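You operate a simulated robot arm through the tools that you are given. There is no shell and no other tool.

Carry out the task below with a simulated two-armed robot. There is one attempt and no reset: what you move stays moved.

## Task
Cap both ports of the listed blue case and push foam blocks on its ends.
Fine: the white list names the model; yellow caps and grey foam blocks pushed down till they hold.

The check looks at the end state, three seconds after you hand in, the way a careful person would. Anything else that was tipped, shoved, dropped, spilled or broken makes it a failure. A push-on lid holds only when it is set on centred and level and pressed home; a screw cap is set on level and turned clockwise until tight.

## Robot
Two 7-joint arms with fingered hands on one trunk that stands fixed in place. Base frame: the origin is at the foot of the trunk, x ahead of it, y to its left, z up; the work surface is at about z = 80. Lengths are in cm, angles in degrees, forces in N, time in s.
The left shoulder is at [7, 15.7, 126.4], the right one opposite. With the tool pointing down near the work surface each hand reaches from about 10 to 88 cm from the base axis, measured 20 degrees to its own side. Payload 5 kg a hand.
The TCP of each hand is the grasp point between the finger pads, 3.1 cm short of the fingertips. In the tool frame z runs along the fingers and y along their closing line. The gripper opens to 15.6 cm; its body begins 8.8 cm behind the TCP. The gripper is a hand of 4 fingers: y runs from the thumb to the fingers, the wrist lies at [0, 0, -24.9] in the tool frame, and closing takes about 1.5 s.
Orientation is that of the tool frame in the base frame, as a unit quaternion [w, x, y, z]. With the fingers straight down and closing along the base's y, the tool's x points along the base's -x, its y along +y and its z along -z.

## Interface
- The arms move only by the tool apply_moves. It takes "left_increments", "right_increments" or both (then of equal length, played together; a hand with none holds still); each is a list of rows, each an object of numbers (a shift or turn left out is 0, a gripper value left out holds the last): "x", "y", "z": the shift along the tool's x, y, z in cm; "rx", "ry", "rz": the turn, a rotation vector about the tool's x, y, z in degrees; "hand": the finger opening in cm, from 0 to 15.6. In form: [{"x": .., "y": .., "z": .., "rx": .., "ry": .., "rz": .., "hand": ..}, ...]. A call has 1 to 20 rows; each row is the pose to reach, as a shift and turn from the pose commanded when the call began, along the tool's axes at that moment. Rows are played at 5 a second. More than 5 cm and 8.6 degrees between two rows, or a gripper value outside its range, and nothing of the call is played. A pose out of reach is approached as far as the arm can. The call stops where the force on the tool passes 40 N (or 10 N more than at its start, if that is more) or the arm is blocked; 0.2 s more then pass. The fingers move at their own pace (about 10.8 cm/s each) and stop on an object; they squeeze with about 28 N. The grip force told is the motor's: it shows also when the fingers shut on nothing. Time passes only in rows, and 0.2 s behind the last, so rows that repeat a pose let the fingers close. The reply holds the time, the measured pose of the TCP, the force on the tool along the base axes, the opening and the grip force, in the units named above and with some noise, with the torque about the TCP (base axes, N m) and any sound that the robot's microphone picked up, and new pictures: "pictures" is both (left out), scene, wrist or none (wrist: the cameras of the hands that moved).
- Cameras (640 x 400 px; columns grow to the right, rows downward): "scene" is now at [13.05, -0.24, 147.77]; the picture's right is [-0.04, -1.00, 0.00], its down [-0.72, 0.03, -0.70] and it looks along [0.69, -0.02, -0.72] (base axes); focal length 323 px, centre (320, 200). "left" rides on the left gripper at [-7.2, 0.2, -11.1] in its tool frame; the picture's right is [-0.02, -1.00, 0.00], its down [0.84, -0.02, -0.54] and it looks along [0.54, -0.01, 0.84] (tool axes); focal length 234 px, centre (320, 200). "right" rides on the right gripper at [7.2, 0.2, -11.1] in its tool frame; the picture's right is [-0.02, 1.00, 0.00], its down [-0.84, -0.02, -0.54] and it looks along [-0.54, -0.01, 0.84] (tool axes); focal length 234 px, centre (320, 200). There is no depth. A picture from a camera that has moved, and an enlarged one, comes with that camera's place and axes in the base frame and with its lens.
- slide_trunk(by): slides the trunk up (or, below 0, down) by that many cm; the arms and the scene camera ride with it, the base frame stays. It gives what a move gives, with no picture.
- set_grasp(shape, hand): the hand has 4 fingers and takes this shape, open, in about a second: jaw (thumb against the fingers, like two jaws); tri (thumb and two fingers); tip (a fingertip pinch); poke (one finger out to press); point (the index stretched); flat (the hand flat); cup (the hand cupped); fist (a fist). The gripper value then closes the fingers along that shape, each until it touches; the sizes above hold for jaw. It gives what a move gives, with no picture.
- head_to(pan, tilt): turns the head with the scene camera to pan (to the left, within 86 degrees either way) and tilt (down, from -29 to 69), counted from straight ahead of the robot. It gives what a move gives, and a new picture of the scene camera.
- close_up(camera, box): a new picture of the part [left, top, right, bottom] of that camera's present view, enlarged. The clock stands still meanwhile.
- job_done(): hands the job in; it is judged then, once.

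Nothing tells you positions but the pictures and the camera data. Unless the task says otherwise, let go and move clear before handing in.

The tools are called after ">>>" as name(argument=value, ...) on one line, values as JSON. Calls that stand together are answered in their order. apply_moves: Moves the arms, as the interface text tells. Its arguments: {"type":"object","properties":{"left_increments":{"type":"array","items":{"type":"object","properties":{"x":{"type":"number"},"y":{"type":"number"},"z":{"type":"number"},"rx":{"type":"number"},"ry":{"type":"number"},"rz":{"type":"number"},"hand":{"type":"number"}}}},"right_increments":{"type":"array","items":{"type":"object","properties":{"x":{"type":"number"},"y":{"type":"number"},"z":{"type":"number"},"rx":{"type":"number"},"ry":{"type":"number"},"rz":{"type":"number"},"hand":{"type":"number"}}}},"pictures":{"type":"string","enum":["both","scene","wrist","none"]}},"required":[]} The other tools are called the same way: slide_trunk (by) moves the trunk up or down; set_grasp (shape, hand) gives the hand a shape; head_to (pan, tilt) turns the head that bears the scene camera; close_up (camera, box) takes an enlarged picture of a part of a camera's view; job_done () hands the job in.

At the start:

```text
t: 0.0
left_tcp_pos: [60.45, 26.07, 114.62]
left_orientation: [0.0, 0.0, 1.0, 0.0]
left_force: [0.9, 0.9, -1.1]
left_ft_torque: [-0.02, -0.02, -0.01]
left_finger_gap: 15.6
left_gripper_force: 0.0
left_shape: jaw
right_tcp_pos: [61.59, -27.64, 108.02]
right_orientation: [-0.001, 0.0, 1.0, 0.0]
right_force: [0.1, 0.3, 0.2]
right_ft_torque: [0.01, 0.0, 0.0]
right_finger_gap: 15.58
right_gripper_force: 0.2
right_shape: jaw
trunk travel left (down, up): [-65.0, 29.0]
head pan, tilt (commanded): [-2.1, 45.9]
```

scene: 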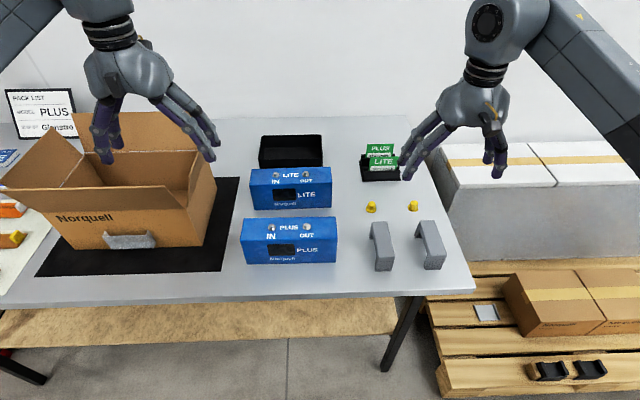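
right: 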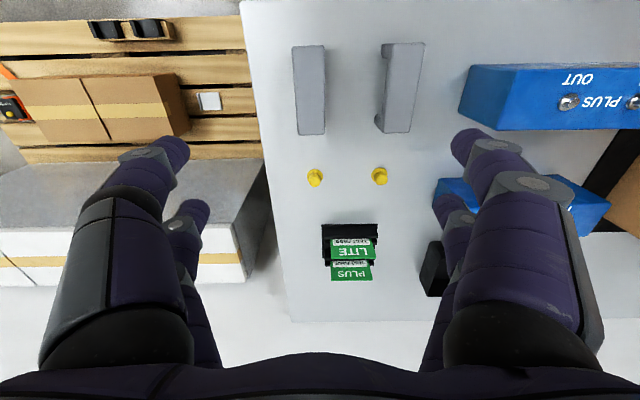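
left: 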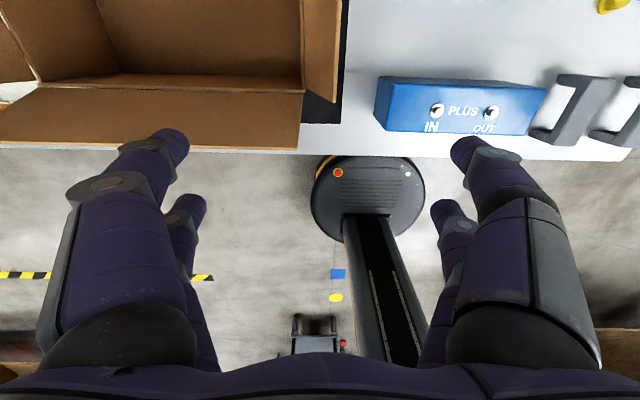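

I see a table with two blue cases (LITE at the back, PLUS at the front), two yellow caps, two grey foam U-blocks, and a list sign reading "PLUS" at the far left. I'll look closer at the list and the parts before moving.

>>> close_up(camera="scene", box=[0, 80, 100, 142])

>>> close_up(camera="scene", box=[230, 150, 350, 270])

>>> close_up(camera="scene", box=[350, 130, 460, 280])

>>> close_up(camera="right", box=[270, 20, 450, 200])

```text
6.40 times, centred on (50, 111) of scene
camera zoom: at [13.05, -0.24, 147.77], right [-0.04, -1.0, 0.0], down [-0.72, 0.03, -0.7], along [0.69, -0.02, -0.72], focal length 2066 px, centre (2048, 770)
```

zoom: 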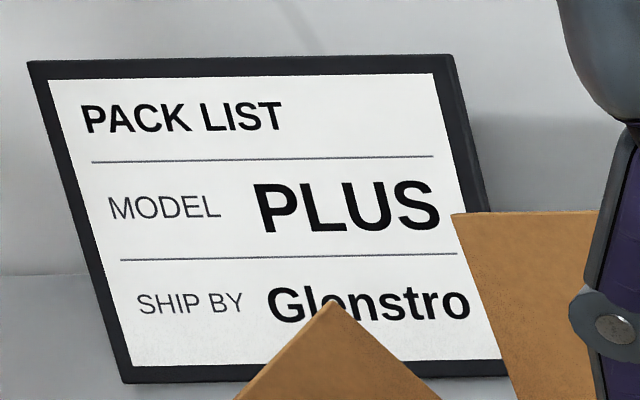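

```text
3.33 times, centred on (290, 210) of scene
camera zoom: at [13.05, -0.24, 147.77], right [-0.04, -1.0, 0.0], down [-0.72, 0.03, -0.7], along [0.69, -0.02, -0.72], focal length 1076 px, centre (420, 167)
```

zoom: 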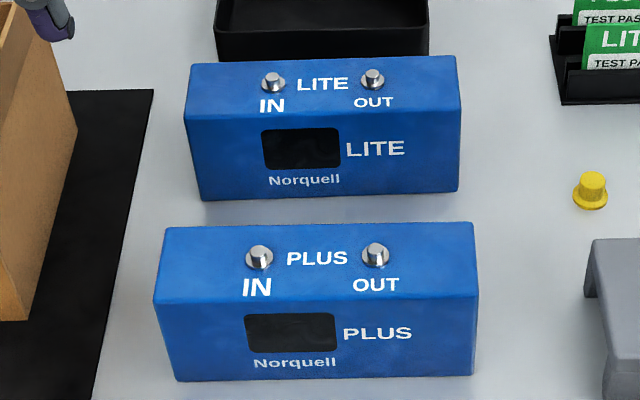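

```text
2.67 times, centred on (405, 205) of scene
camera zoom: at [13.05, -0.24, 147.77], right [-0.04, -1.0, 0.0], down [-0.72, 0.03, -0.7], along [0.69, -0.02, -0.72], focal length 861 px, centre (93, 187)
```

zoom: 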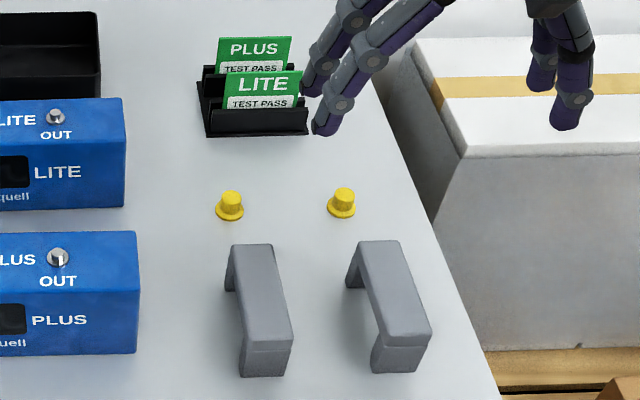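

```text
2.22 times, centred on (360, 110) of right
camera zoom: at [54.39, -27.67, 119.14], right [0.02, 1.0, 0.0], down [0.84, -0.02, 0.54], along [0.54, -0.01, -0.84], focal length 520 px, centre (231, 400)
```

zoom: 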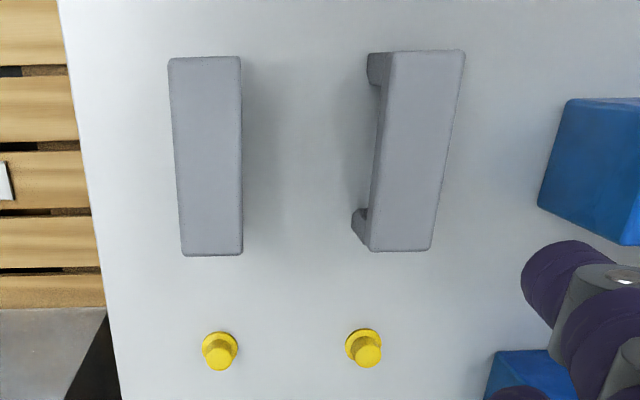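

The list says PLUS, so the front case is the target: about x 56.5–63, y −5.4–16.4, top z≈90, with ports near (59.5, 9.5) and (59.3, 1.5). The caps are near (74, −16.5) and (74, −28.7). First I move the left hand clear and bring the right hand over the right cap.

>>> apply_moves(left_increments=[{"y": 3, "z": -2}, {"y": 6, "z": -4}, {"y": 9, "z": -6}, {"y": 12, "z": -8}, {"y": 15, "z": -10}], right_increments=[{"x": -2.4, "y": -0.2, "z": 2.4, "hand": 8}, {"x": -4.8, "y": -0.4, "z": 4.8}, {"x": -7.2, "y": -0.6, "z": 7.2}, {"x": -9.6, "y": -0.8, "z": 9.6}, {"x": -12, "y": -1, "z": 12}], pictures="both")

```text
t: 1.2
left_tcp_pos: [60.65, 41.17, 124.76]
left_orientation: [0.0, 0.0, 1.0, -0.002]
left_force: [0.9, 0.2, 0.2]
left_ft_torque: [0.01, -0.01, -0.03]
left_finger_gap: 15.59
left_gripper_force: 0.0
left_shape: jaw
right_tcp_pos: [73.57, -28.62, 96.2]
right_orientation: [-0.001, 0.0, 1.0, 0.0]
right_force: [1.0, 0.6, -0.6]
right_ft_torque: [-0.01, 0.0, -0.02]
right_finger_gap: 8.04
right_gripper_force: 0.1
right_shape: jaw
trunk travel left (down, up): [-65.0, 29.0]
head pan, tilt (commanded): [-2.1, 45.9]
camera scene: at [13.06, -0.14, 147.77], right [-0.04, -1.0, 0.0], down [-0.72, 0.03, -0.7], along [0.69, -0.03, -0.72], focal length 323 px, centre (320, 200)
camera right: at [66.41, -28.62, 107.21], right [0.02, 1.0, 0.0], down [0.84, -0.02, 0.55], along [0.54, -0.01, -0.84], focal length 234 px, centre (320, 200)
camera left: at [67.86, 41.27, 135.77], right [0.02, -1.0, 0.0], down [-0.84, -0.02, 0.55], along [-0.54, -0.01, -0.84], focal length 234 px, centre (320, 200)
```

scene: 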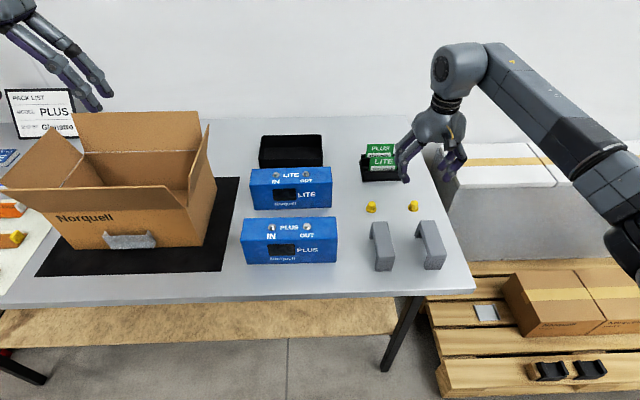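
right: 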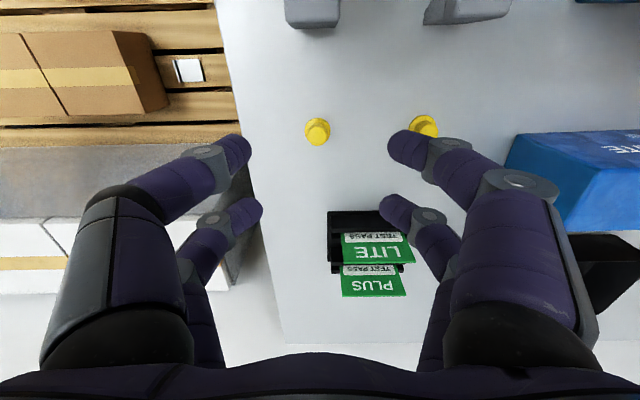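
left: 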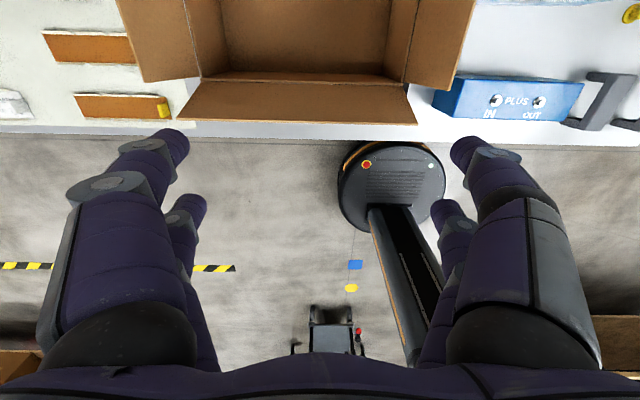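

The hand has two digits per side, and in jaw shape a small cap could slip between them. I'll try the fingertip-pinch shape for the caps and look at how the fingers sit.

>>> set_grasp(hand="right", shape="tip")

>>> close_up(camera="right", box=[0, 0, 640, 400])

>>> close_up(camera="scene", box=[360, 80, 480, 220])

```text
t: 2.1
left_tcp_pos: [60.58, 41.0, 124.68]
left_orientation: [0.0, 0.0, 1.0, 0.0]
left_force: [0.1, 0.6, -0.1]
left_ft_torque: [0.01, 0.0, -0.02]
left_finger_gap: 15.6
left_gripper_force: 0.1
left_shape: jaw
right_tcp_pos: [73.58, -28.73, 96.06]
right_orientation: [0.0, -0.001, 1.0, 0.0]
right_force: [0.2, 0.8, -0.8]
right_ft_torque: [-0.02, 0.01, 0.02]
right_finger_gap: 15.59
right_gripper_force: 0.0
right_shape: tip
trunk travel left (down, up): [-65.0, 29.0]
head pan, tilt (commanded): [-2.1, 45.9]
```

```text
1.00 times, centred on (320, 200) of right (not enlarged: the box is as wide or as high as the picture)
camera zoom: at [66.38, -28.65, 107.2], right [0.02, 1.0, 0.0], down [0.84, -0.02, 0.54], along [0.54, -0.01, -0.84], focal length 234 px, centre (320, 200)
```

zoom: 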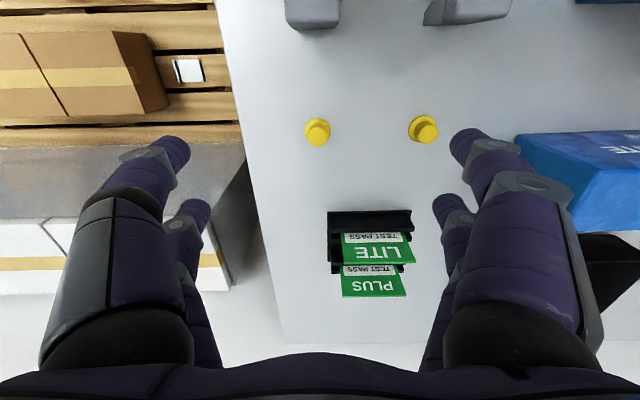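

```text
2.86 times, centred on (420, 150) of scene
camera zoom: at [13.05, -0.24, 147.77], right [-0.04, -1.0, 0.0], down [-0.72, 0.03, -0.7], along [0.69, -0.02, -0.72], focal length 922 px, centre (34, 343)
```

zoom: 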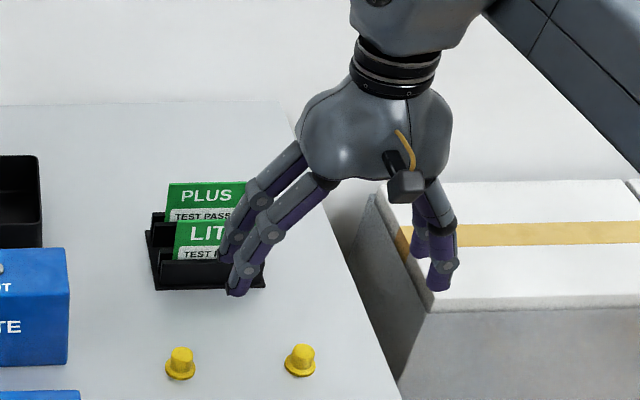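

In tip shape the open hand looks the same as jaw. I'll close it partway in free air to see where the fingertips meet.

>>> apply_moves(right_increments=[{"hand": 4}, {"hand": 4}, {"hand": 4}, {"hand": 4}, {"hand": 4}, {"hand": 4}, {"hand": 4}], pictures="both")

```text
t: 3.7
left_tcp_pos: [60.66, 41.14, 124.71]
left_orientation: [0.0, 0.0, 1.0, 0.0]
left_force: [-0.7, -0.2, -0.1]
left_ft_torque: [-0.01, -0.04, -0.01]
left_finger_gap: 15.61
left_gripper_force: 0.1
left_shape: jaw
right_tcp_pos: [73.65, -28.7, 96.16]
right_orientation: [0.0, 0.0, 1.0, 0.0]
right_force: [0.2, 0.6, -0.8]
right_ft_torque: [0.0, -0.05, -0.01]
right_finger_gap: 4.02
right_gripper_force: 0.1
right_shape: tip
trunk travel left (down, up): [-65.0, 29.0]
head pan, tilt (commanded): [-2.1, 45.9]
camera scene: at [13.05, -0.23, 147.77], right [-0.04, -1.0, 0.0], down [-0.72, 0.03, -0.7], along [0.69, -0.02, -0.72], focal length 323 px, centre (320, 200)
camera right: at [66.39, -28.65, 107.2], right [0.02, 1.0, 0.0], down [0.84, -0.02, 0.54], along [0.54, -0.01, -0.84], focal length 234 px, centre (320, 200)
```

scene: 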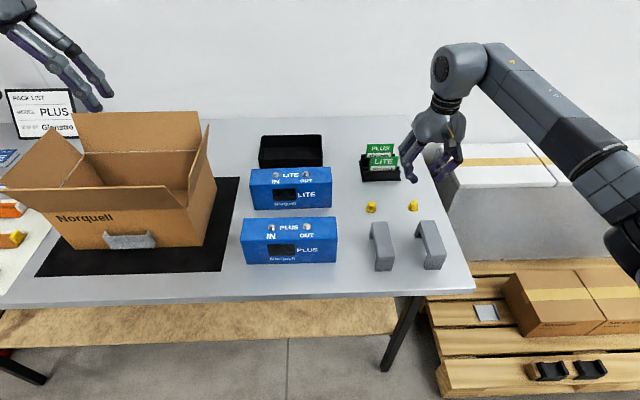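
right: 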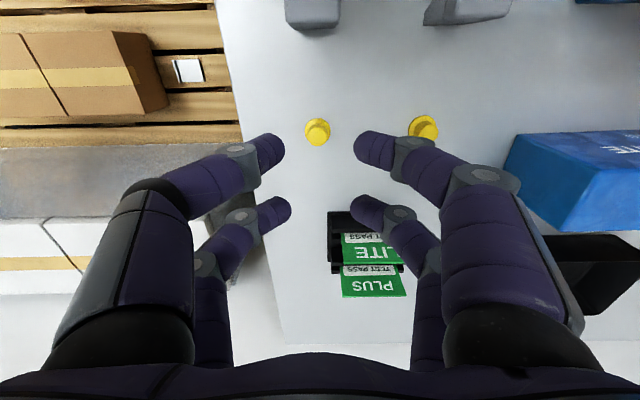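

Both finger pairs are closing together. I'll close fully to see the final shape of the pinch.

>>> apply_moves(right_increments=[{"hand": 0.5}, {"hand": 0.5}, {"hand": 0.5}, {"hand": 0.5}, {"hand": 0.5}], pictures="both")

>>> close_up(camera="right", box=[200, 80, 440, 240])

>>> close_up(camera="scene", box=[380, 80, 500, 220])

```text
t: 4.9
left_tcp_pos: [60.58, 41.11, 124.6]
left_orientation: [-0.001, 0.0, 1.0, 0.0]
left_force: [0.4, 0.8, 0.5]
left_ft_torque: [0.02, -0.02, -0.02]
left_finger_gap: 15.58
left_gripper_force: 0.1
left_shape: jaw
right_tcp_pos: [73.54, -28.69, 96.08]
right_orientation: [0.0, -0.001, 1.0, 0.0]
right_force: [-0.4, 0.3, -0.2]
right_ft_torque: [0.01, 0.01, 0.02]
right_finger_gap: 0.55
right_gripper_force: 0.0
right_shape: tip
trunk travel left (down, up): [-65.0, 29.0]
head pan, tilt (commanded): [-2.1, 45.9]
camera scene: at [13.05, -0.23, 147.77], right [-0.04, -1.0, 0.0], down [-0.72, 0.03, -0.7], along [0.69, -0.02, -0.72], focal length 323 px, centre (320, 200)
camera right: at [66.39, -28.65, 107.2], right [0.02, 1.0, 0.0], down [0.84, -0.02, 0.54], along [0.54, -0.01, -0.84], focal length 234 px, centre (320, 200)
```

scene: 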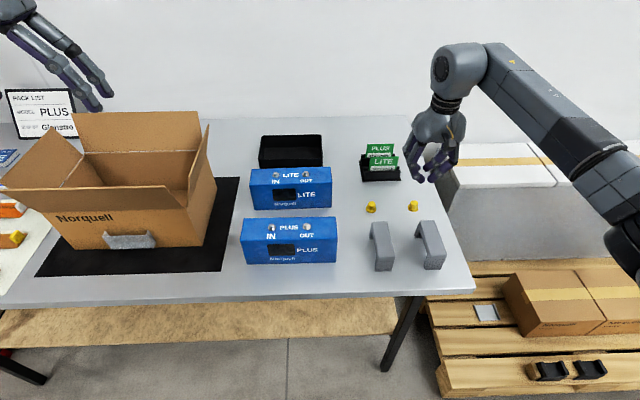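
right: 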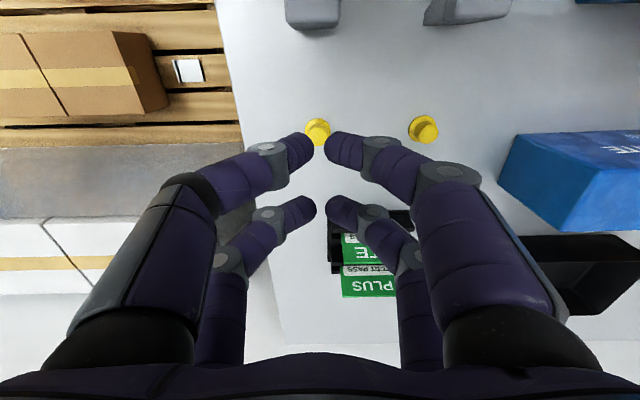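

```text
2.50 times, centred on (320, 160) of right
camera zoom: at [66.39, -28.65, 107.2], right [0.02, 1.0, 0.0], down [0.84, -0.02, 0.54], along [0.54, -0.01, -0.84], focal length 585 px, centre (320, 300)
```

zoom: 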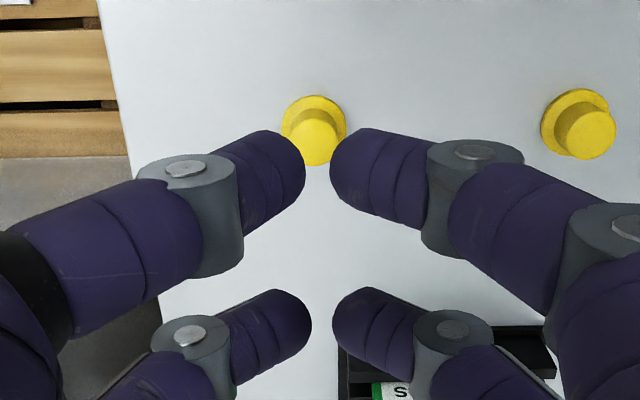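

```text
2.86 times, centred on (440, 150) of scene
camera zoom: at [13.05, -0.23, 147.77], right [-0.04, -1.0, 0.0], down [-0.72, 0.03, -0.7], along [0.69, -0.02, -0.72], focal length 922 px, centre (-23, 343)
```

zoom: 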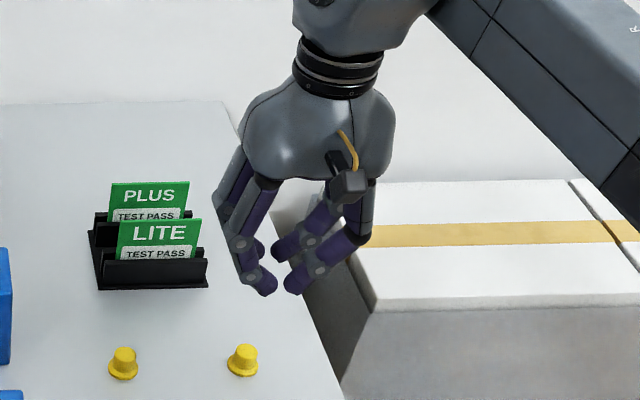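

Two parallel finger pairs meet about 4.7 cm apart. I'll check whether the "tri" shape gives a better centred grip for a small cap.

>>> set_grasp(hand="right", shape="tri")

>>> apply_moves(right_increments=[{"hand": 3}, {"hand": 3}, {"hand": 3}, {"hand": 3}, {"hand": 3}, {"hand": 3}, {"hand": 3}], pictures="wrist")

>>> close_up(camera="scene", box=[380, 80, 500, 220])

```text
t: 5.8
left_tcp_pos: [60.57, 41.1, 124.61]
left_orientation: [0.0, 0.0, 1.0, 0.0]
left_force: [-1.0, -0.1, 0.0]
left_ft_torque: [-0.01, 0.01, -0.02]
left_finger_gap: 15.6
left_gripper_force: 0.1
left_shape: jaw
right_tcp_pos: [73.58, -28.59, 96.07]
right_orientation: [0.0, -0.001, 1.0, 0.0]
right_force: [-0.4, -0.1, -0.6]
right_ft_torque: [0.02, -0.03, -0.01]
right_finger_gap: 15.58
right_gripper_force: 0.2
right_shape: tri
trunk travel left (down, up): [-65.0, 29.0]
head pan, tilt (commanded): [-2.1, 45.9]
```

```text
t: 7.4
left_tcp_pos: [60.54, 41.11, 124.78]
left_orientation: [0.0, 0.0, 1.0, 0.0]
left_force: [-0.6, -0.7, -0.1]
left_ft_torque: [0.02, 0.0, 0.0]
left_finger_gap: 15.59
left_gripper_force: 0.1
left_shape: jaw
right_tcp_pos: [73.59, -28.63, 96.11]
right_orientation: [0.0, 0.0, 1.0, 0.001]
right_force: [-0.6, 0.0, 0.5]
right_ft_torque: [-0.06, 0.01, -0.01]
right_finger_gap: 3.04
right_gripper_force: 0.1
right_shape: tri
trunk travel left (down, up): [-65.0, 29.0]
head pan, tilt (commanded): [-2.1, 45.9]
camera right: at [66.39, -28.65, 107.2], right [0.02, 1.0, 0.0], down [0.84, -0.02, 0.54], along [0.54, -0.01, -0.84], focal length 234 px, centre (320, 200)
```

right: 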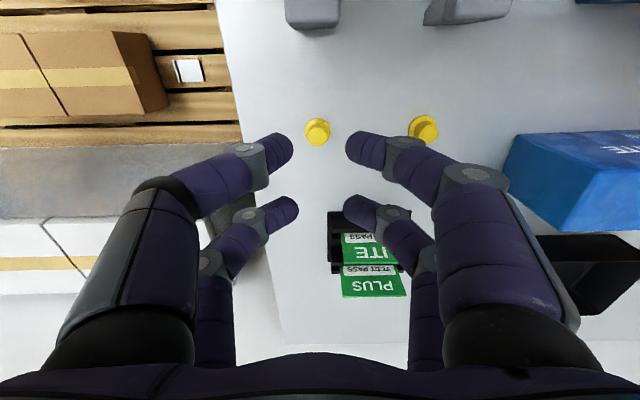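

```text
2.86 times, centred on (440, 150) of scene
camera zoom: at [13.05, -0.23, 147.77], right [-0.04, -1.0, 0.0], down [-0.72, 0.03, -0.7], along [0.69, -0.02, -0.72], focal length 922 px, centre (-23, 343)
```

zoom: 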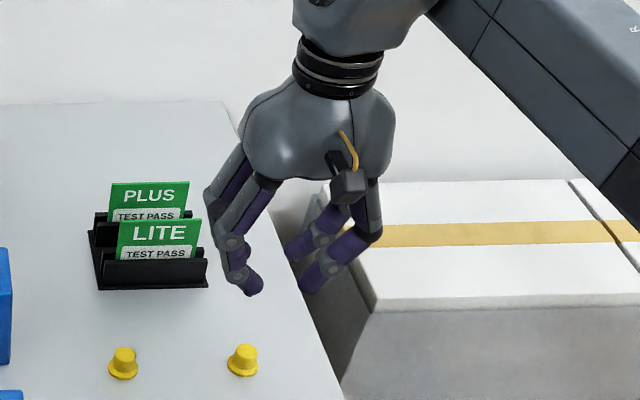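

All shapes close as two parallel pairs, so I'll grip each cap with the camera-side pair (about 2.3 cm toward the camera from the TCP). The right cap is at about (74.2, −29.0). I'll set jaw, line that pair up over it and come down partway.

>>> set_grasp(hand="right", shape="jaw")

>>> apply_moves(right_increments=[{"x": -1.5, "y": -0.2, "z": 2, "hand": 6}, {"x": -2.97, "y": -0.37, "z": 4, "hand": 6}, {"x": -2.97, "y": -0.37, "z": 6, "hand": 6}, {"x": -2.97, "y": -0.37, "z": 8, "hand": 6}], pictures="both")

>>> close_up(camera="right", box=[200, 60, 440, 210])

>>> close_up(camera="scene", box=[360, 120, 480, 240])

```text
t: 8.3
left_tcp_pos: [60.54, 41.2, 124.64]
left_orientation: [0.0, -0.001, 1.0, 0.0]
left_force: [0.8, -0.6, -0.5]
left_ft_torque: [0.0, -0.02, 0.02]
left_finger_gap: 15.58
left_gripper_force: 0.1
left_shape: jaw
right_tcp_pos: [73.53, -28.69, 96.01]
right_orientation: [-0.001, 0.0, 1.0, 0.0]
right_force: [-0.2, 0.6, 0.0]
right_ft_torque: [-0.03, -0.03, 0.0]
right_finger_gap: 15.56
right_gripper_force: 0.1
right_shape: jaw
trunk travel left (down, up): [-65.0, 29.0]
head pan, tilt (commanded): [-2.1, 45.9]
```

```text
t: 9.3
left_tcp_pos: [60.63, 41.09, 124.65]
left_orientation: [0.0, 0.001, 1.0, 0.0]
left_force: [0.9, -0.4, -0.3]
left_ft_torque: [0.0, -0.01, 0.0]
left_finger_gap: 15.58
left_gripper_force: 0.0
left_shape: jaw
right_tcp_pos: [76.55, -29.06, 87.91]
right_orientation: [0.0, 0.0, 1.0, 0.0]
right_force: [0.1, 0.6, 0.0]
right_ft_torque: [0.04, -0.02, 0.02]
right_finger_gap: 6.07
right_gripper_force: 0.0
right_shape: jaw
trunk travel left (down, up): [-65.0, 29.0]
head pan, tilt (commanded): [-2.1, 45.9]
camera scene: at [13.12, -0.24, 147.77], right [-0.04, -1.0, 0.0], down [-0.72, 0.03, -0.69], along [0.69, -0.03, -0.72], focal length 323 px, centre (320, 200)
camera right: at [69.44, -29.07, 99.09], right [0.02, 1.0, 0.0], down [0.84, -0.02, 0.54], along [0.54, -0.01, -0.84], focal length 234 px, centre (320, 200)
```

scene: 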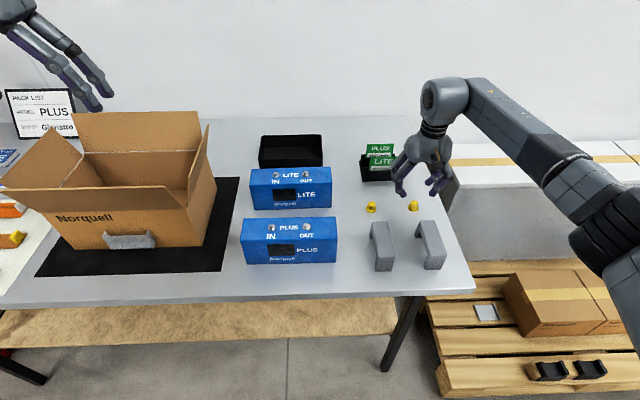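
right: 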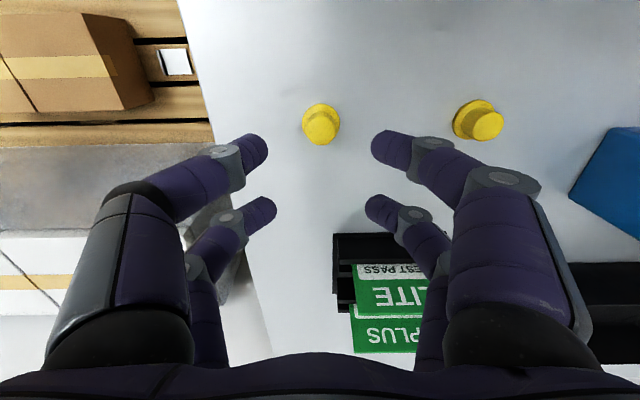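

```text
2.67 times, centred on (320, 135) of right
camera zoom: at [69.44, -29.07, 99.09], right [0.02, 1.0, 0.0], down [0.84, -0.02, 0.54], along [0.54, -0.01, -0.84], focal length 624 px, centre (320, 373)
```

zoom: 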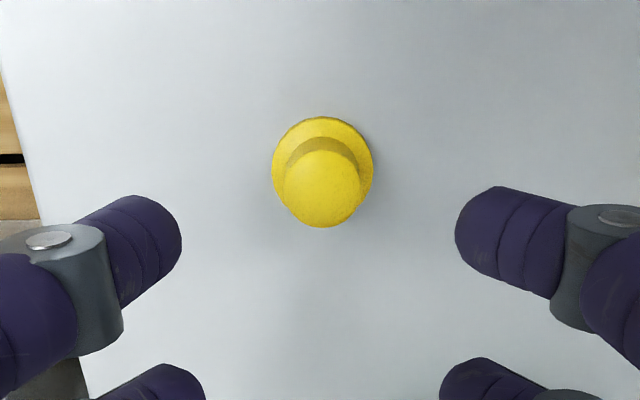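

```text
3.33 times, centred on (420, 180) of scene
camera zoom: at [13.12, -0.24, 147.77], right [-0.04, -1.0, 0.0], down [-0.72, 0.03, -0.69], along [0.69, -0.03, -0.72], focal length 1076 px, centre (-13, 267)
```

zoom: 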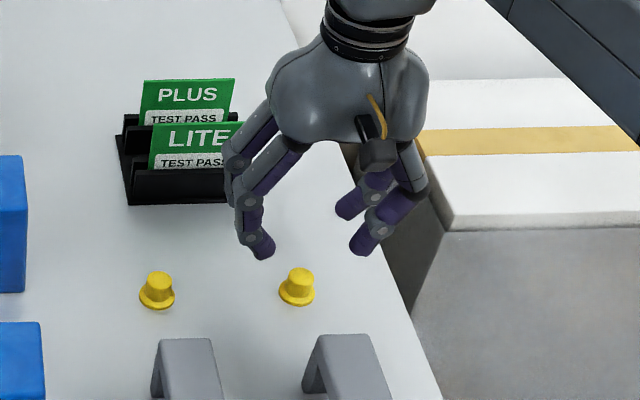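

The cap is centred between the finger pairs (flange at about x 74.27, y −29.04, cap 2.5 cm tall, body 2.06 cm wide). I'll lower so the camera-side pair straddles the body above the flange.

>>> apply_moves(right_increments=[{"x": 0.2, "z": 1, "hand": 5}, {"x": 0.2, "z": 2, "hand": 5}, {"x": 0.2, "z": 3, "hand": 5}, {"x": 0.2, "z": 3.7, "hand": 5}, {"x": 0.2, "z": 3.7, "hand": 5}], pictures="wrist")

>>> close_up(camera="right", box=[200, 60, 440, 210])

>>> close_up(camera="scene", box=[370, 150, 450, 230])

```text
t: 10.5
left_tcp_pos: [60.55, 41.19, 124.62]
left_orientation: [0.0, 0.0, 1.0, 0.0]
left_force: [-0.1, -0.7, 0.7]
left_ft_torque: [0.0, 0.04, -0.01]
left_finger_gap: 15.56
left_gripper_force: 0.1
left_shape: jaw
right_tcp_pos: [76.46, -28.99, 84.3]
right_orientation: [0.001, 0.001, 1.0, 0.0]
right_force: [-0.8, -0.8, -0.4]
right_ft_torque: [0.03, 0.01, 0.0]
right_finger_gap: 5.07
right_gripper_force: 0.0
right_shape: jaw
trunk travel left (down, up): [-65.0, 29.0]
head pan, tilt (commanded): [-2.1, 45.9]
camera right: at [69.19, -29.07, 95.41], right [0.02, 1.0, 0.0], down [0.84, -0.02, 0.54], along [0.54, -0.01, -0.84], focal length 234 px, centre (320, 200)
```

right: 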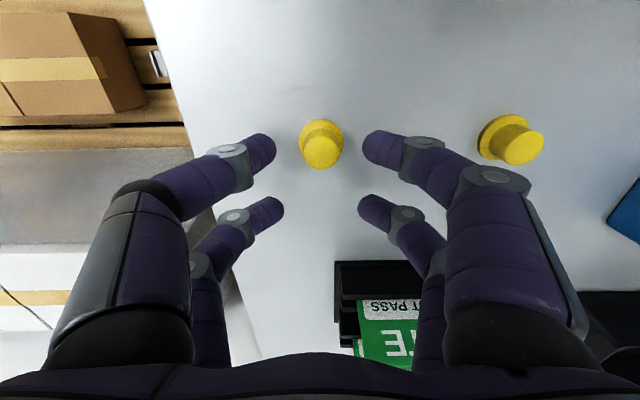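

```text
2.67 times, centred on (320, 135) of right
camera zoom: at [69.19, -29.07, 95.41], right [0.02, 1.0, 0.0], down [0.84, -0.02, 0.54], along [0.54, -0.01, -0.84], focal length 624 px, centre (320, 373)
```

zoom: 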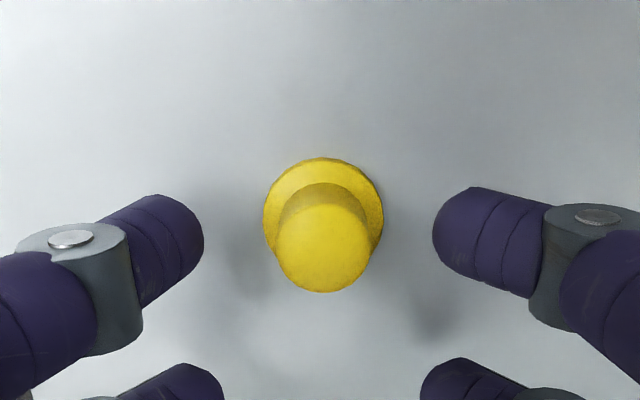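

```text
5.00 times, centred on (410, 190) of scene
camera zoom: at [13.05, -0.22, 147.78], right [-0.04, -1.0, 0.0], down [-0.72, 0.03, -0.7], along [0.69, -0.03, -0.72], focal length 1614 px, centre (-130, 250)
```

zoom: 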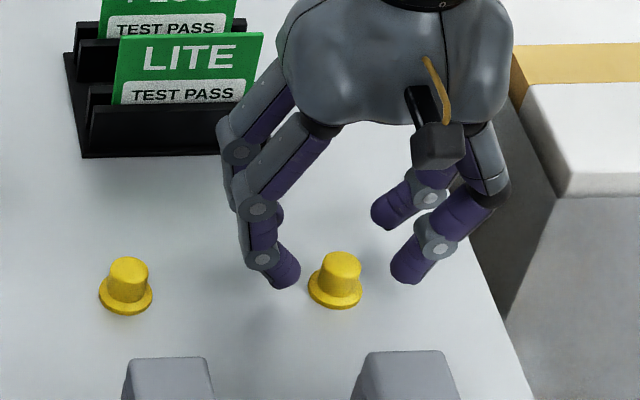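

The fingertips are level with the cap, about 0.5–1 cm above the flange. I'll go down another 0.4 cm and close gently on the cap.

>>> apply_moves(right_increments=[{"z": 0.4, "hand": 4}, {"z": 0.4, "hand": 3}, {"z": 0.4, "hand": 2.5}, {"z": 0.4, "hand": 2.0}, {"z": 0.4, "hand": 1.5}, {"z": 0.4, "hand": 1.0}, {"z": 0.4, "hand": 0.5}, {"z": 0.4, "hand": 0.5}], pictures="wrist")

>>> close_up(camera="right", box=[200, 60, 440, 210])

>>> close_up(camera="scene", box=[370, 150, 450, 230])

```text
t: 12.3
left_tcp_pos: [60.51, 41.14, 124.79]
left_orientation: [0.0, 0.0, 1.0, 0.0]
left_force: [0.1, 0.1, -0.1]
left_ft_torque: [0.0, 0.01, -0.01]
left_finger_gap: 15.58
left_gripper_force: 0.1
left_shape: jaw
right_tcp_pos: [76.43, -29.06, 83.98]
right_orientation: [0.0, -0.001, 1.0, 0.0]
right_force: [0.3, -0.3, 0.2]
right_ft_torque: [-0.02, 0.01, 0.01]
right_finger_gap: 0.54
right_gripper_force: 28.3
right_shape: jaw
trunk travel left (down, up): [-65.0, 29.0]
head pan, tilt (commanded): [-2.1, 45.9]
camera right: at [69.24, -29.05, 95.07], right [0.02, 1.0, 0.0], down [0.84, -0.02, 0.54], along [0.54, -0.01, -0.84], focal length 234 px, centre (320, 200)
```

right: 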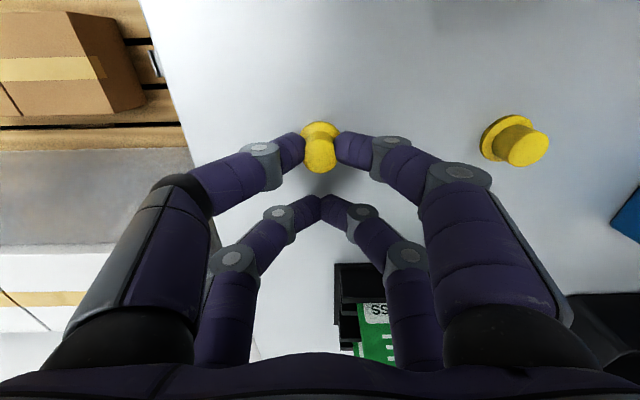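

```text
2.67 times, centred on (320, 135) of right
camera zoom: at [69.24, -29.05, 95.07], right [0.02, 1.0, 0.0], down [0.84, -0.02, 0.54], along [0.54, -0.01, -0.84], focal length 624 px, centre (320, 373)
```

zoom: 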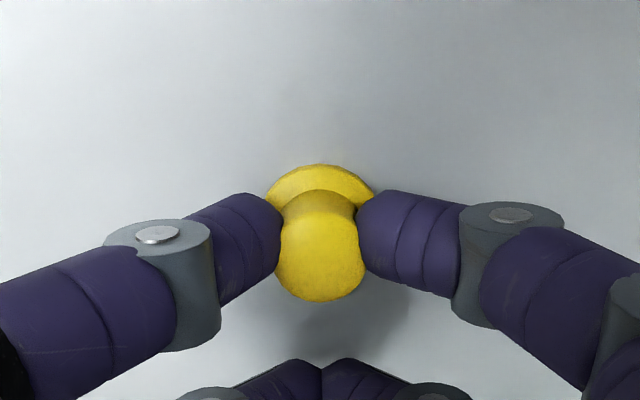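

```text
5.00 times, centred on (410, 190) of scene
camera zoom: at [13.05, -0.23, 147.77], right [-0.04, -1.0, 0.0], down [-0.72, 0.03, -0.7], along [0.69, -0.02, -0.72], focal length 1614 px, centre (-130, 250)
```

zoom: 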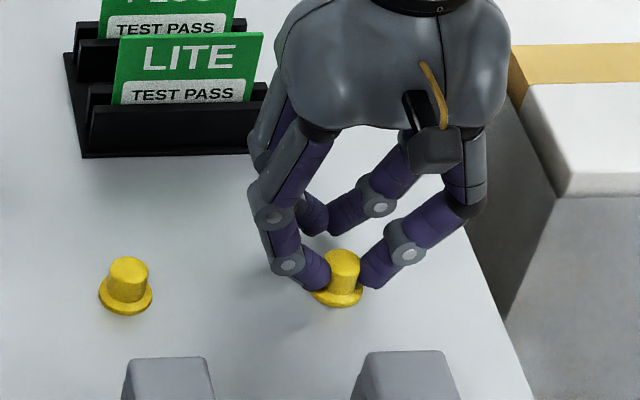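

The cap is held at 28 N and looks level. I'll lift it and check it stays put.

>>> apply_moves(right_increments=[{"z": -1}, {"z": -3}, {"z": -6}, {"z": -9.5}, {"z": -13}, {"z": -16}], pictures="wrist")

>>> close_up(camera="right", box=[200, 60, 440, 210])

>>> close_up(camera="scene", box=[380, 80, 480, 180])

```text
t: 13.7
left_tcp_pos: [60.56, 41.19, 124.75]
left_orientation: [0.0, 0.0, 1.0, 0.0]
left_force: [-0.2, -0.1, 0.0]
left_ft_torque: [0.03, -0.05, 0.0]
left_finger_gap: 15.6
left_gripper_force: 0.1
left_shape: jaw
right_tcp_pos: [76.31, -28.97, 99.89]
right_orientation: [-0.001, 0.001, 1.0, 0.001]
right_force: [0.4, 0.8, 0.0]
right_ft_torque: [0.0, 0.02, -0.01]
right_finger_gap: 0.58
right_gripper_force: 28.3
right_shape: jaw
trunk travel left (down, up): [-65.0, 29.0]
head pan, tilt (commanded): [-2.1, 45.9]
camera right: at [69.1, -29.0, 110.93], right [0.02, 1.0, 0.0], down [0.84, -0.02, 0.54], along [0.54, -0.01, -0.84], focal length 234 px, centre (320, 200)
```

right: 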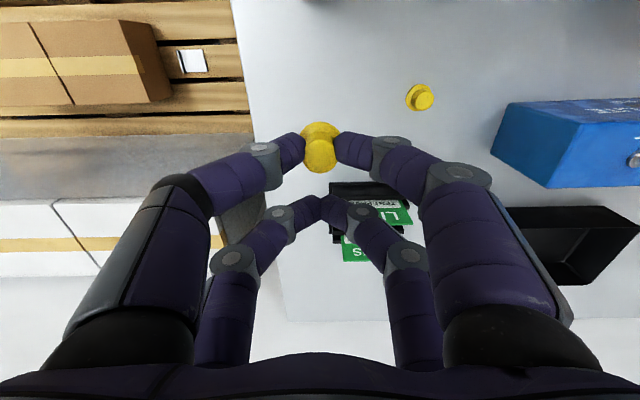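

```text
2.67 times, centred on (320, 135) of right
camera zoom: at [69.1, -29.0, 110.93], right [0.02, 1.0, 0.0], down [0.84, -0.02, 0.54], along [0.54, -0.01, -0.84], focal length 624 px, centre (320, 373)
```

zoom: 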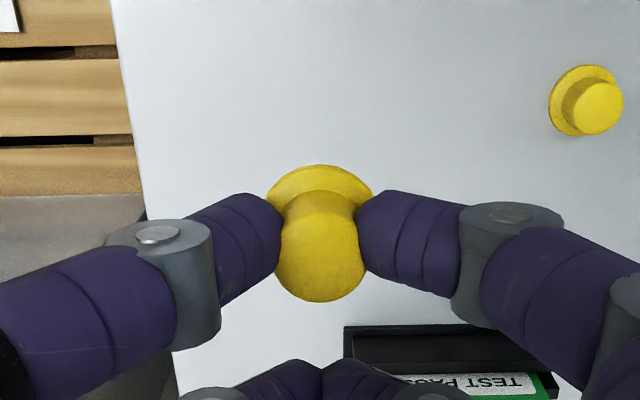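

```text
4.00 times, centred on (430, 130) of scene
camera zoom: at [13.0, -0.2, 147.77], right [-0.04, -1.0, 0.0], down [-0.72, 0.03, -0.7], along [0.7, -0.03, -0.72], focal length 1291 px, centre (-120, 480)
```

zoom: 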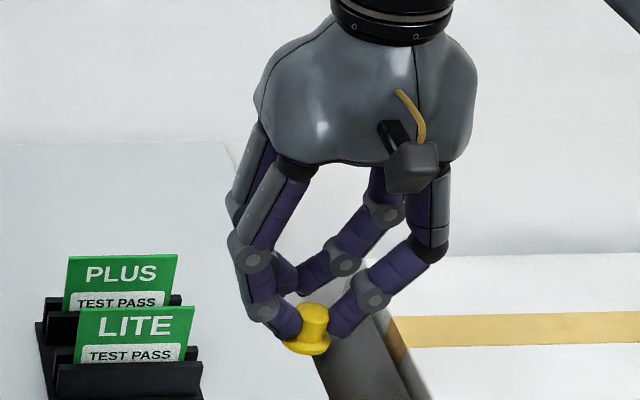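

The cap is firmly held and level. I'll carry it over between the two ports, slightly behind them, to measure the studs with the wrist camera.

>>> apply_moves(right_increments=[{"x": 1.4, "y": 3.8}, {"x": 2.8, "y": 7.7}, {"x": 4.1, "y": 11.5}, {"x": 5.5, "y": 15.3}, {"x": 6.9, "y": 19.2}, {"x": 8.3, "y": 23}, {"x": 9.6, "y": 26.8}, {"x": 11, "y": 30.7}, {"x": 12.4, "y": 34.5}, {"x": 12.4, "y": 34.5}], pictures="both")

>>> close_up(camera="right", box=[220, 30, 420, 155])

```text
t: 15.9
left_tcp_pos: [60.62, 41.06, 124.68]
left_orientation: [0.0, 0.0, 1.0, 0.0]
left_force: [-0.1, -0.1, 0.4]
left_ft_torque: [0.04, -0.06, -0.01]
left_finger_gap: 15.58
left_gripper_force: 0.0
left_shape: jaw
right_tcp_pos: [63.86, 5.25, 99.99]
right_orientation: [-0.001, 0.0, 1.0, 0.0]
right_force: [-0.2, 0.3, 0.3]
right_ft_torque: [0.01, -0.03, -0.03]
right_finger_gap: 0.55
right_gripper_force: 28.0
right_shape: jaw
trunk travel left (down, up): [-65.0, 29.0]
head pan, tilt (commanded): [-2.1, 45.9]
camera scene: at [13.06, -0.33, 147.77], right [-0.04, -1.0, 0.0], down [-0.72, 0.03, -0.7], along [0.69, -0.02, -0.72], focal length 323 px, centre (320, 200)
camera right: at [56.63, 5.42, 111.07], right [0.02, 1.0, 0.0], down [0.84, -0.02, 0.54], along [0.54, -0.01, -0.84], focal length 234 px, centre (320, 200)
```

scene: 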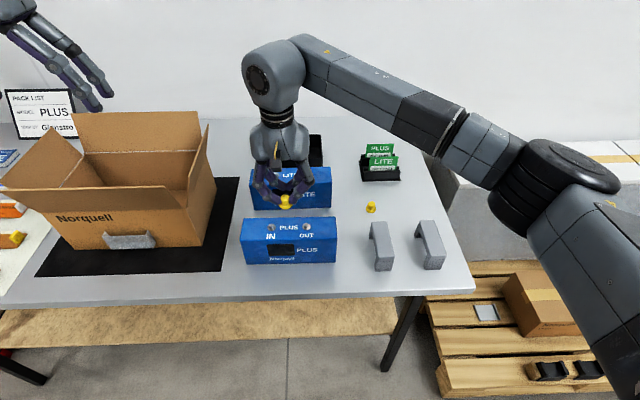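
right: 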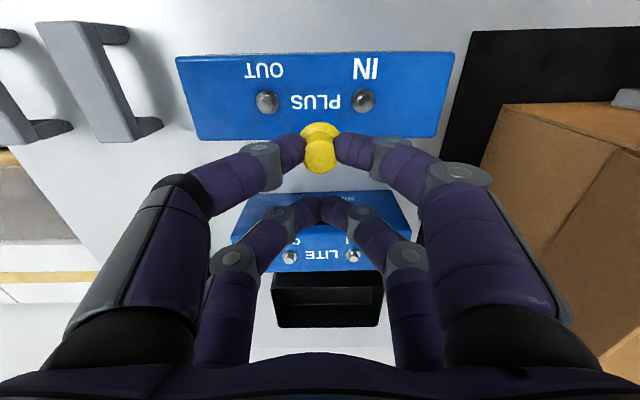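

```text
3.20 times, centred on (320, 92) of right
camera zoom: at [56.63, 5.42, 111.07], right [0.02, 1.0, 0.0], down [0.84, -0.02, 0.54], along [0.54, -0.01, -0.84], focal length 749 px, centre (320, 544)
```

zoom: 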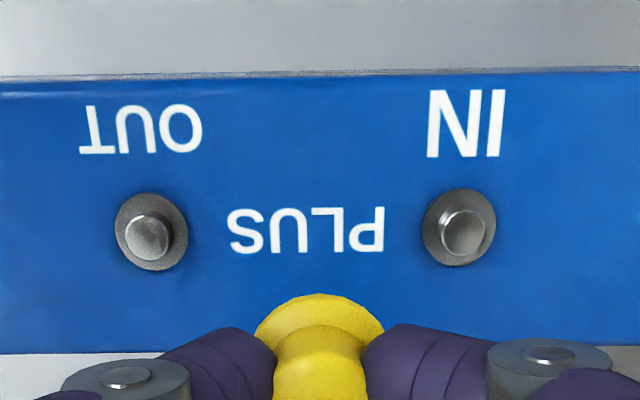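

Ports measured relative to the hand: OUT at about (60.2, 1.0), IN at about (60.3, 9.0), studs about 1 cm tall. I'll put this cap over IN and stop just above the stud to check alignment.

>>> apply_moves(right_increments=[{"x": 0.7, "y": 1.8}, {"x": 1.47, "y": 3.61}, {"x": 1.47, "y": 3.61, "z": 1.5}, {"x": 1.47, "y": 3.61, "z": 2.7}, {"x": 1.47, "y": 3.61, "z": 3.7}, {"x": 1.47, "y": 3.61, "z": 3.7}], pictures="both")

>>> close_up(camera="right", box=[220, 60, 420, 185])

>>> close_up(camera="scene", box=[230, 190, 330, 260])

```text
t: 17.3
left_tcp_pos: [60.58, 41.15, 124.64]
left_orientation: [-0.001, 0.0, 1.0, 0.0]
left_force: [-0.4, -0.5, -1.0]
left_ft_torque: [-0.01, 0.01, 0.0]
left_finger_gap: 15.59
left_gripper_force: 0.1
left_shape: jaw
right_tcp_pos: [62.47, 8.97, 96.27]
right_orientation: [-0.001, 0.0, 1.0, 0.0]
right_force: [0.7, -0.1, 0.3]
right_ft_torque: [0.01, 0.03, 0.0]
right_finger_gap: 0.57
right_gripper_force: 28.2
right_shape: jaw
trunk travel left (down, up): [-65.0, 29.0]
head pan, tilt (commanded): [-2.1, 45.9]
camera scene: at [13.05, -0.22, 147.77], right [-0.04, -1.0, 0.0], down [-0.72, 0.03, -0.7], along [0.69, -0.03, -0.72], focal length 323 px, centre (320, 200)
camera right: at [55.24, 9.01, 107.4], right [0.02, 1.0, 0.0], down [0.84, -0.02, 0.54], along [0.54, -0.01, -0.84], focal length 234 px, centre (320, 200)
```

scene: 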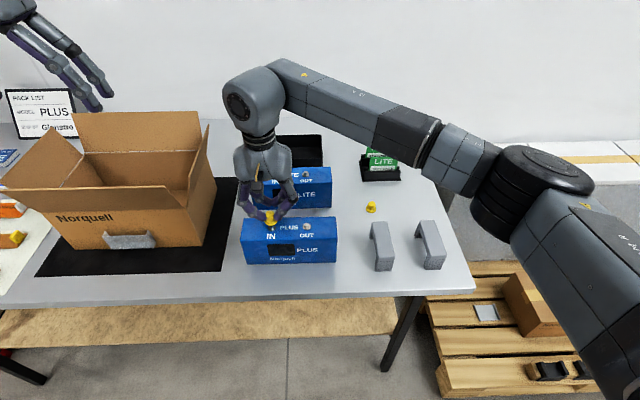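
right: 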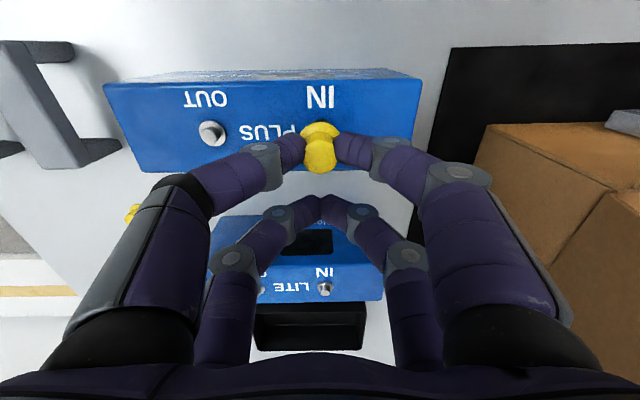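

```text
3.20 times, centred on (320, 122) of right
camera zoom: at [55.24, 9.01, 107.4], right [0.02, 1.0, 0.0], down [0.84, -0.02, 0.54], along [0.54, -0.01, -0.84], focal length 749 px, centre (320, 448)
```

zoom: 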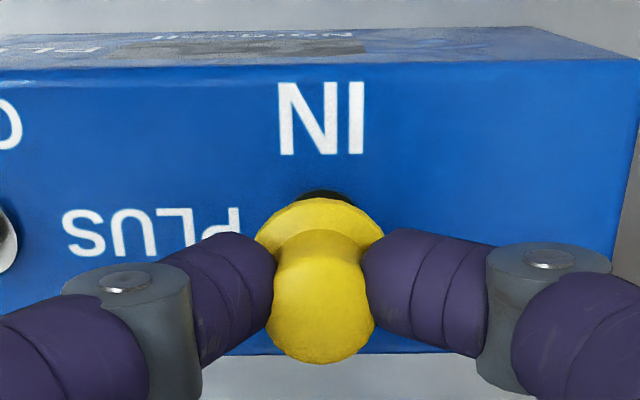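

```text
5.71 times, centred on (280, 225) of scene
camera zoom: at [13.05, -0.22, 147.77], right [-0.04, -1.0, 0.0], down [-0.72, 0.03, -0.7], along [0.69, -0.03, -0.72], focal length 1845 px, centre (549, 57)
```

zoom: 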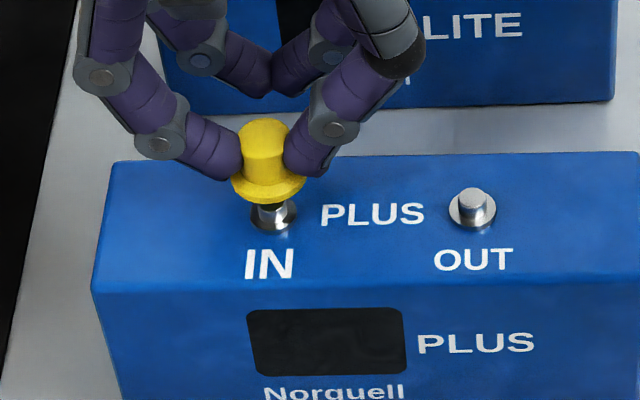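

The cap sits almost exactly over the IN stud; the rim check suggests it's about 0.1 cm too far back. I'll correct that and lower in small steps, watching the force.

>>> apply_moves(right_increments=[{"x": 0.12}, {"x": 0.12, "z": 0.4}, {"x": 0.12, "z": 0.8}, {"x": 0.12, "z": 1.1}, {"x": 0.12, "z": 1.3}], pictures="wrist")

>>> close_up(camera="scene", box=[230, 190, 330, 260])

>>> close_up(camera="right", box=[220, 60, 420, 185])

```text
t: 18.5
left_tcp_pos: [60.58, 41.08, 124.71]
left_orientation: [0.0, 0.001, 1.0, 0.0]
left_force: [0.0, 0.5, 0.3]
left_ft_torque: [0.02, -0.01, 0.01]
left_finger_gap: 15.56
left_gripper_force: 0.0
left_shape: jaw
right_tcp_pos: [62.34, 8.91, 94.99]
right_orientation: [0.0, 0.0, 1.0, 0.0]
right_force: [0.2, 0.9, -0.5]
right_ft_torque: [-0.08, 0.0, 0.02]
right_finger_gap: 0.56
right_gripper_force: 27.5
right_shape: jaw
trunk travel left (down, up): [-65.0, 29.0]
head pan, tilt (commanded): [-2.1, 45.9]
camera right: at [55.17, 9.05, 106.05], right [0.02, 1.0, 0.0], down [0.84, -0.02, 0.54], along [0.54, -0.01, -0.84], focal length 234 px, centre (320, 200)
```

right: 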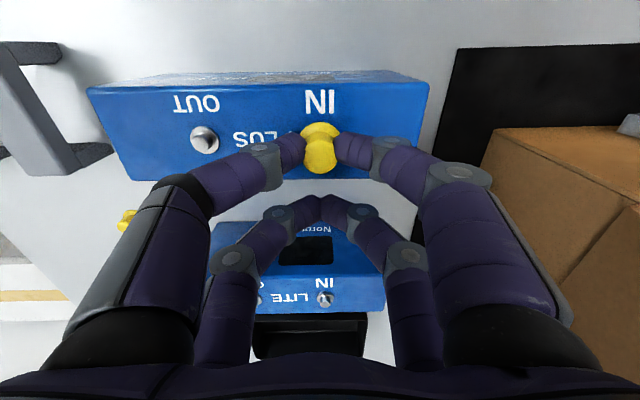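

```text
5.71 times, centred on (280, 225) of scene
camera zoom: at [13.06, -0.2, 147.77], right [-0.04, -1.0, 0.0], down [-0.72, 0.03, -0.7], along [0.69, -0.03, -0.72], focal length 1845 px, centre (549, 57)
```

zoom: 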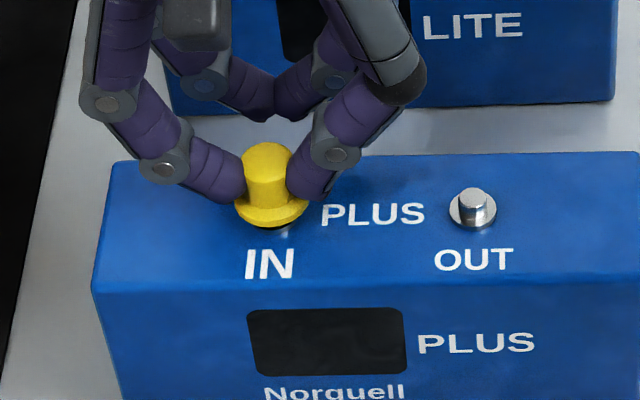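

```text
3.20 times, centred on (320, 122) of right
camera zoom: at [55.17, 9.05, 106.05], right [0.02, 1.0, 0.0], down [0.84, -0.02, 0.54], along [0.54, -0.01, -0.84], focal length 749 px, centre (320, 448)
```

zoom: 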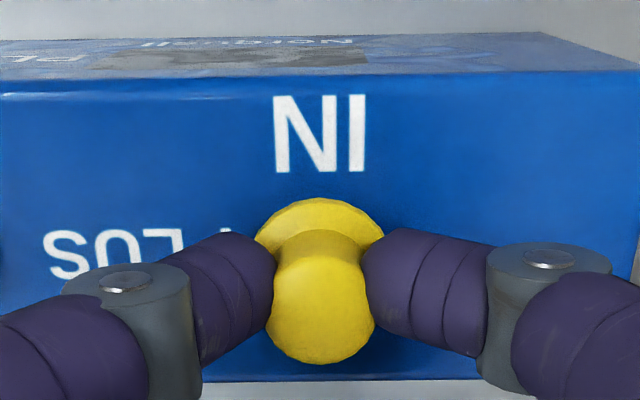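

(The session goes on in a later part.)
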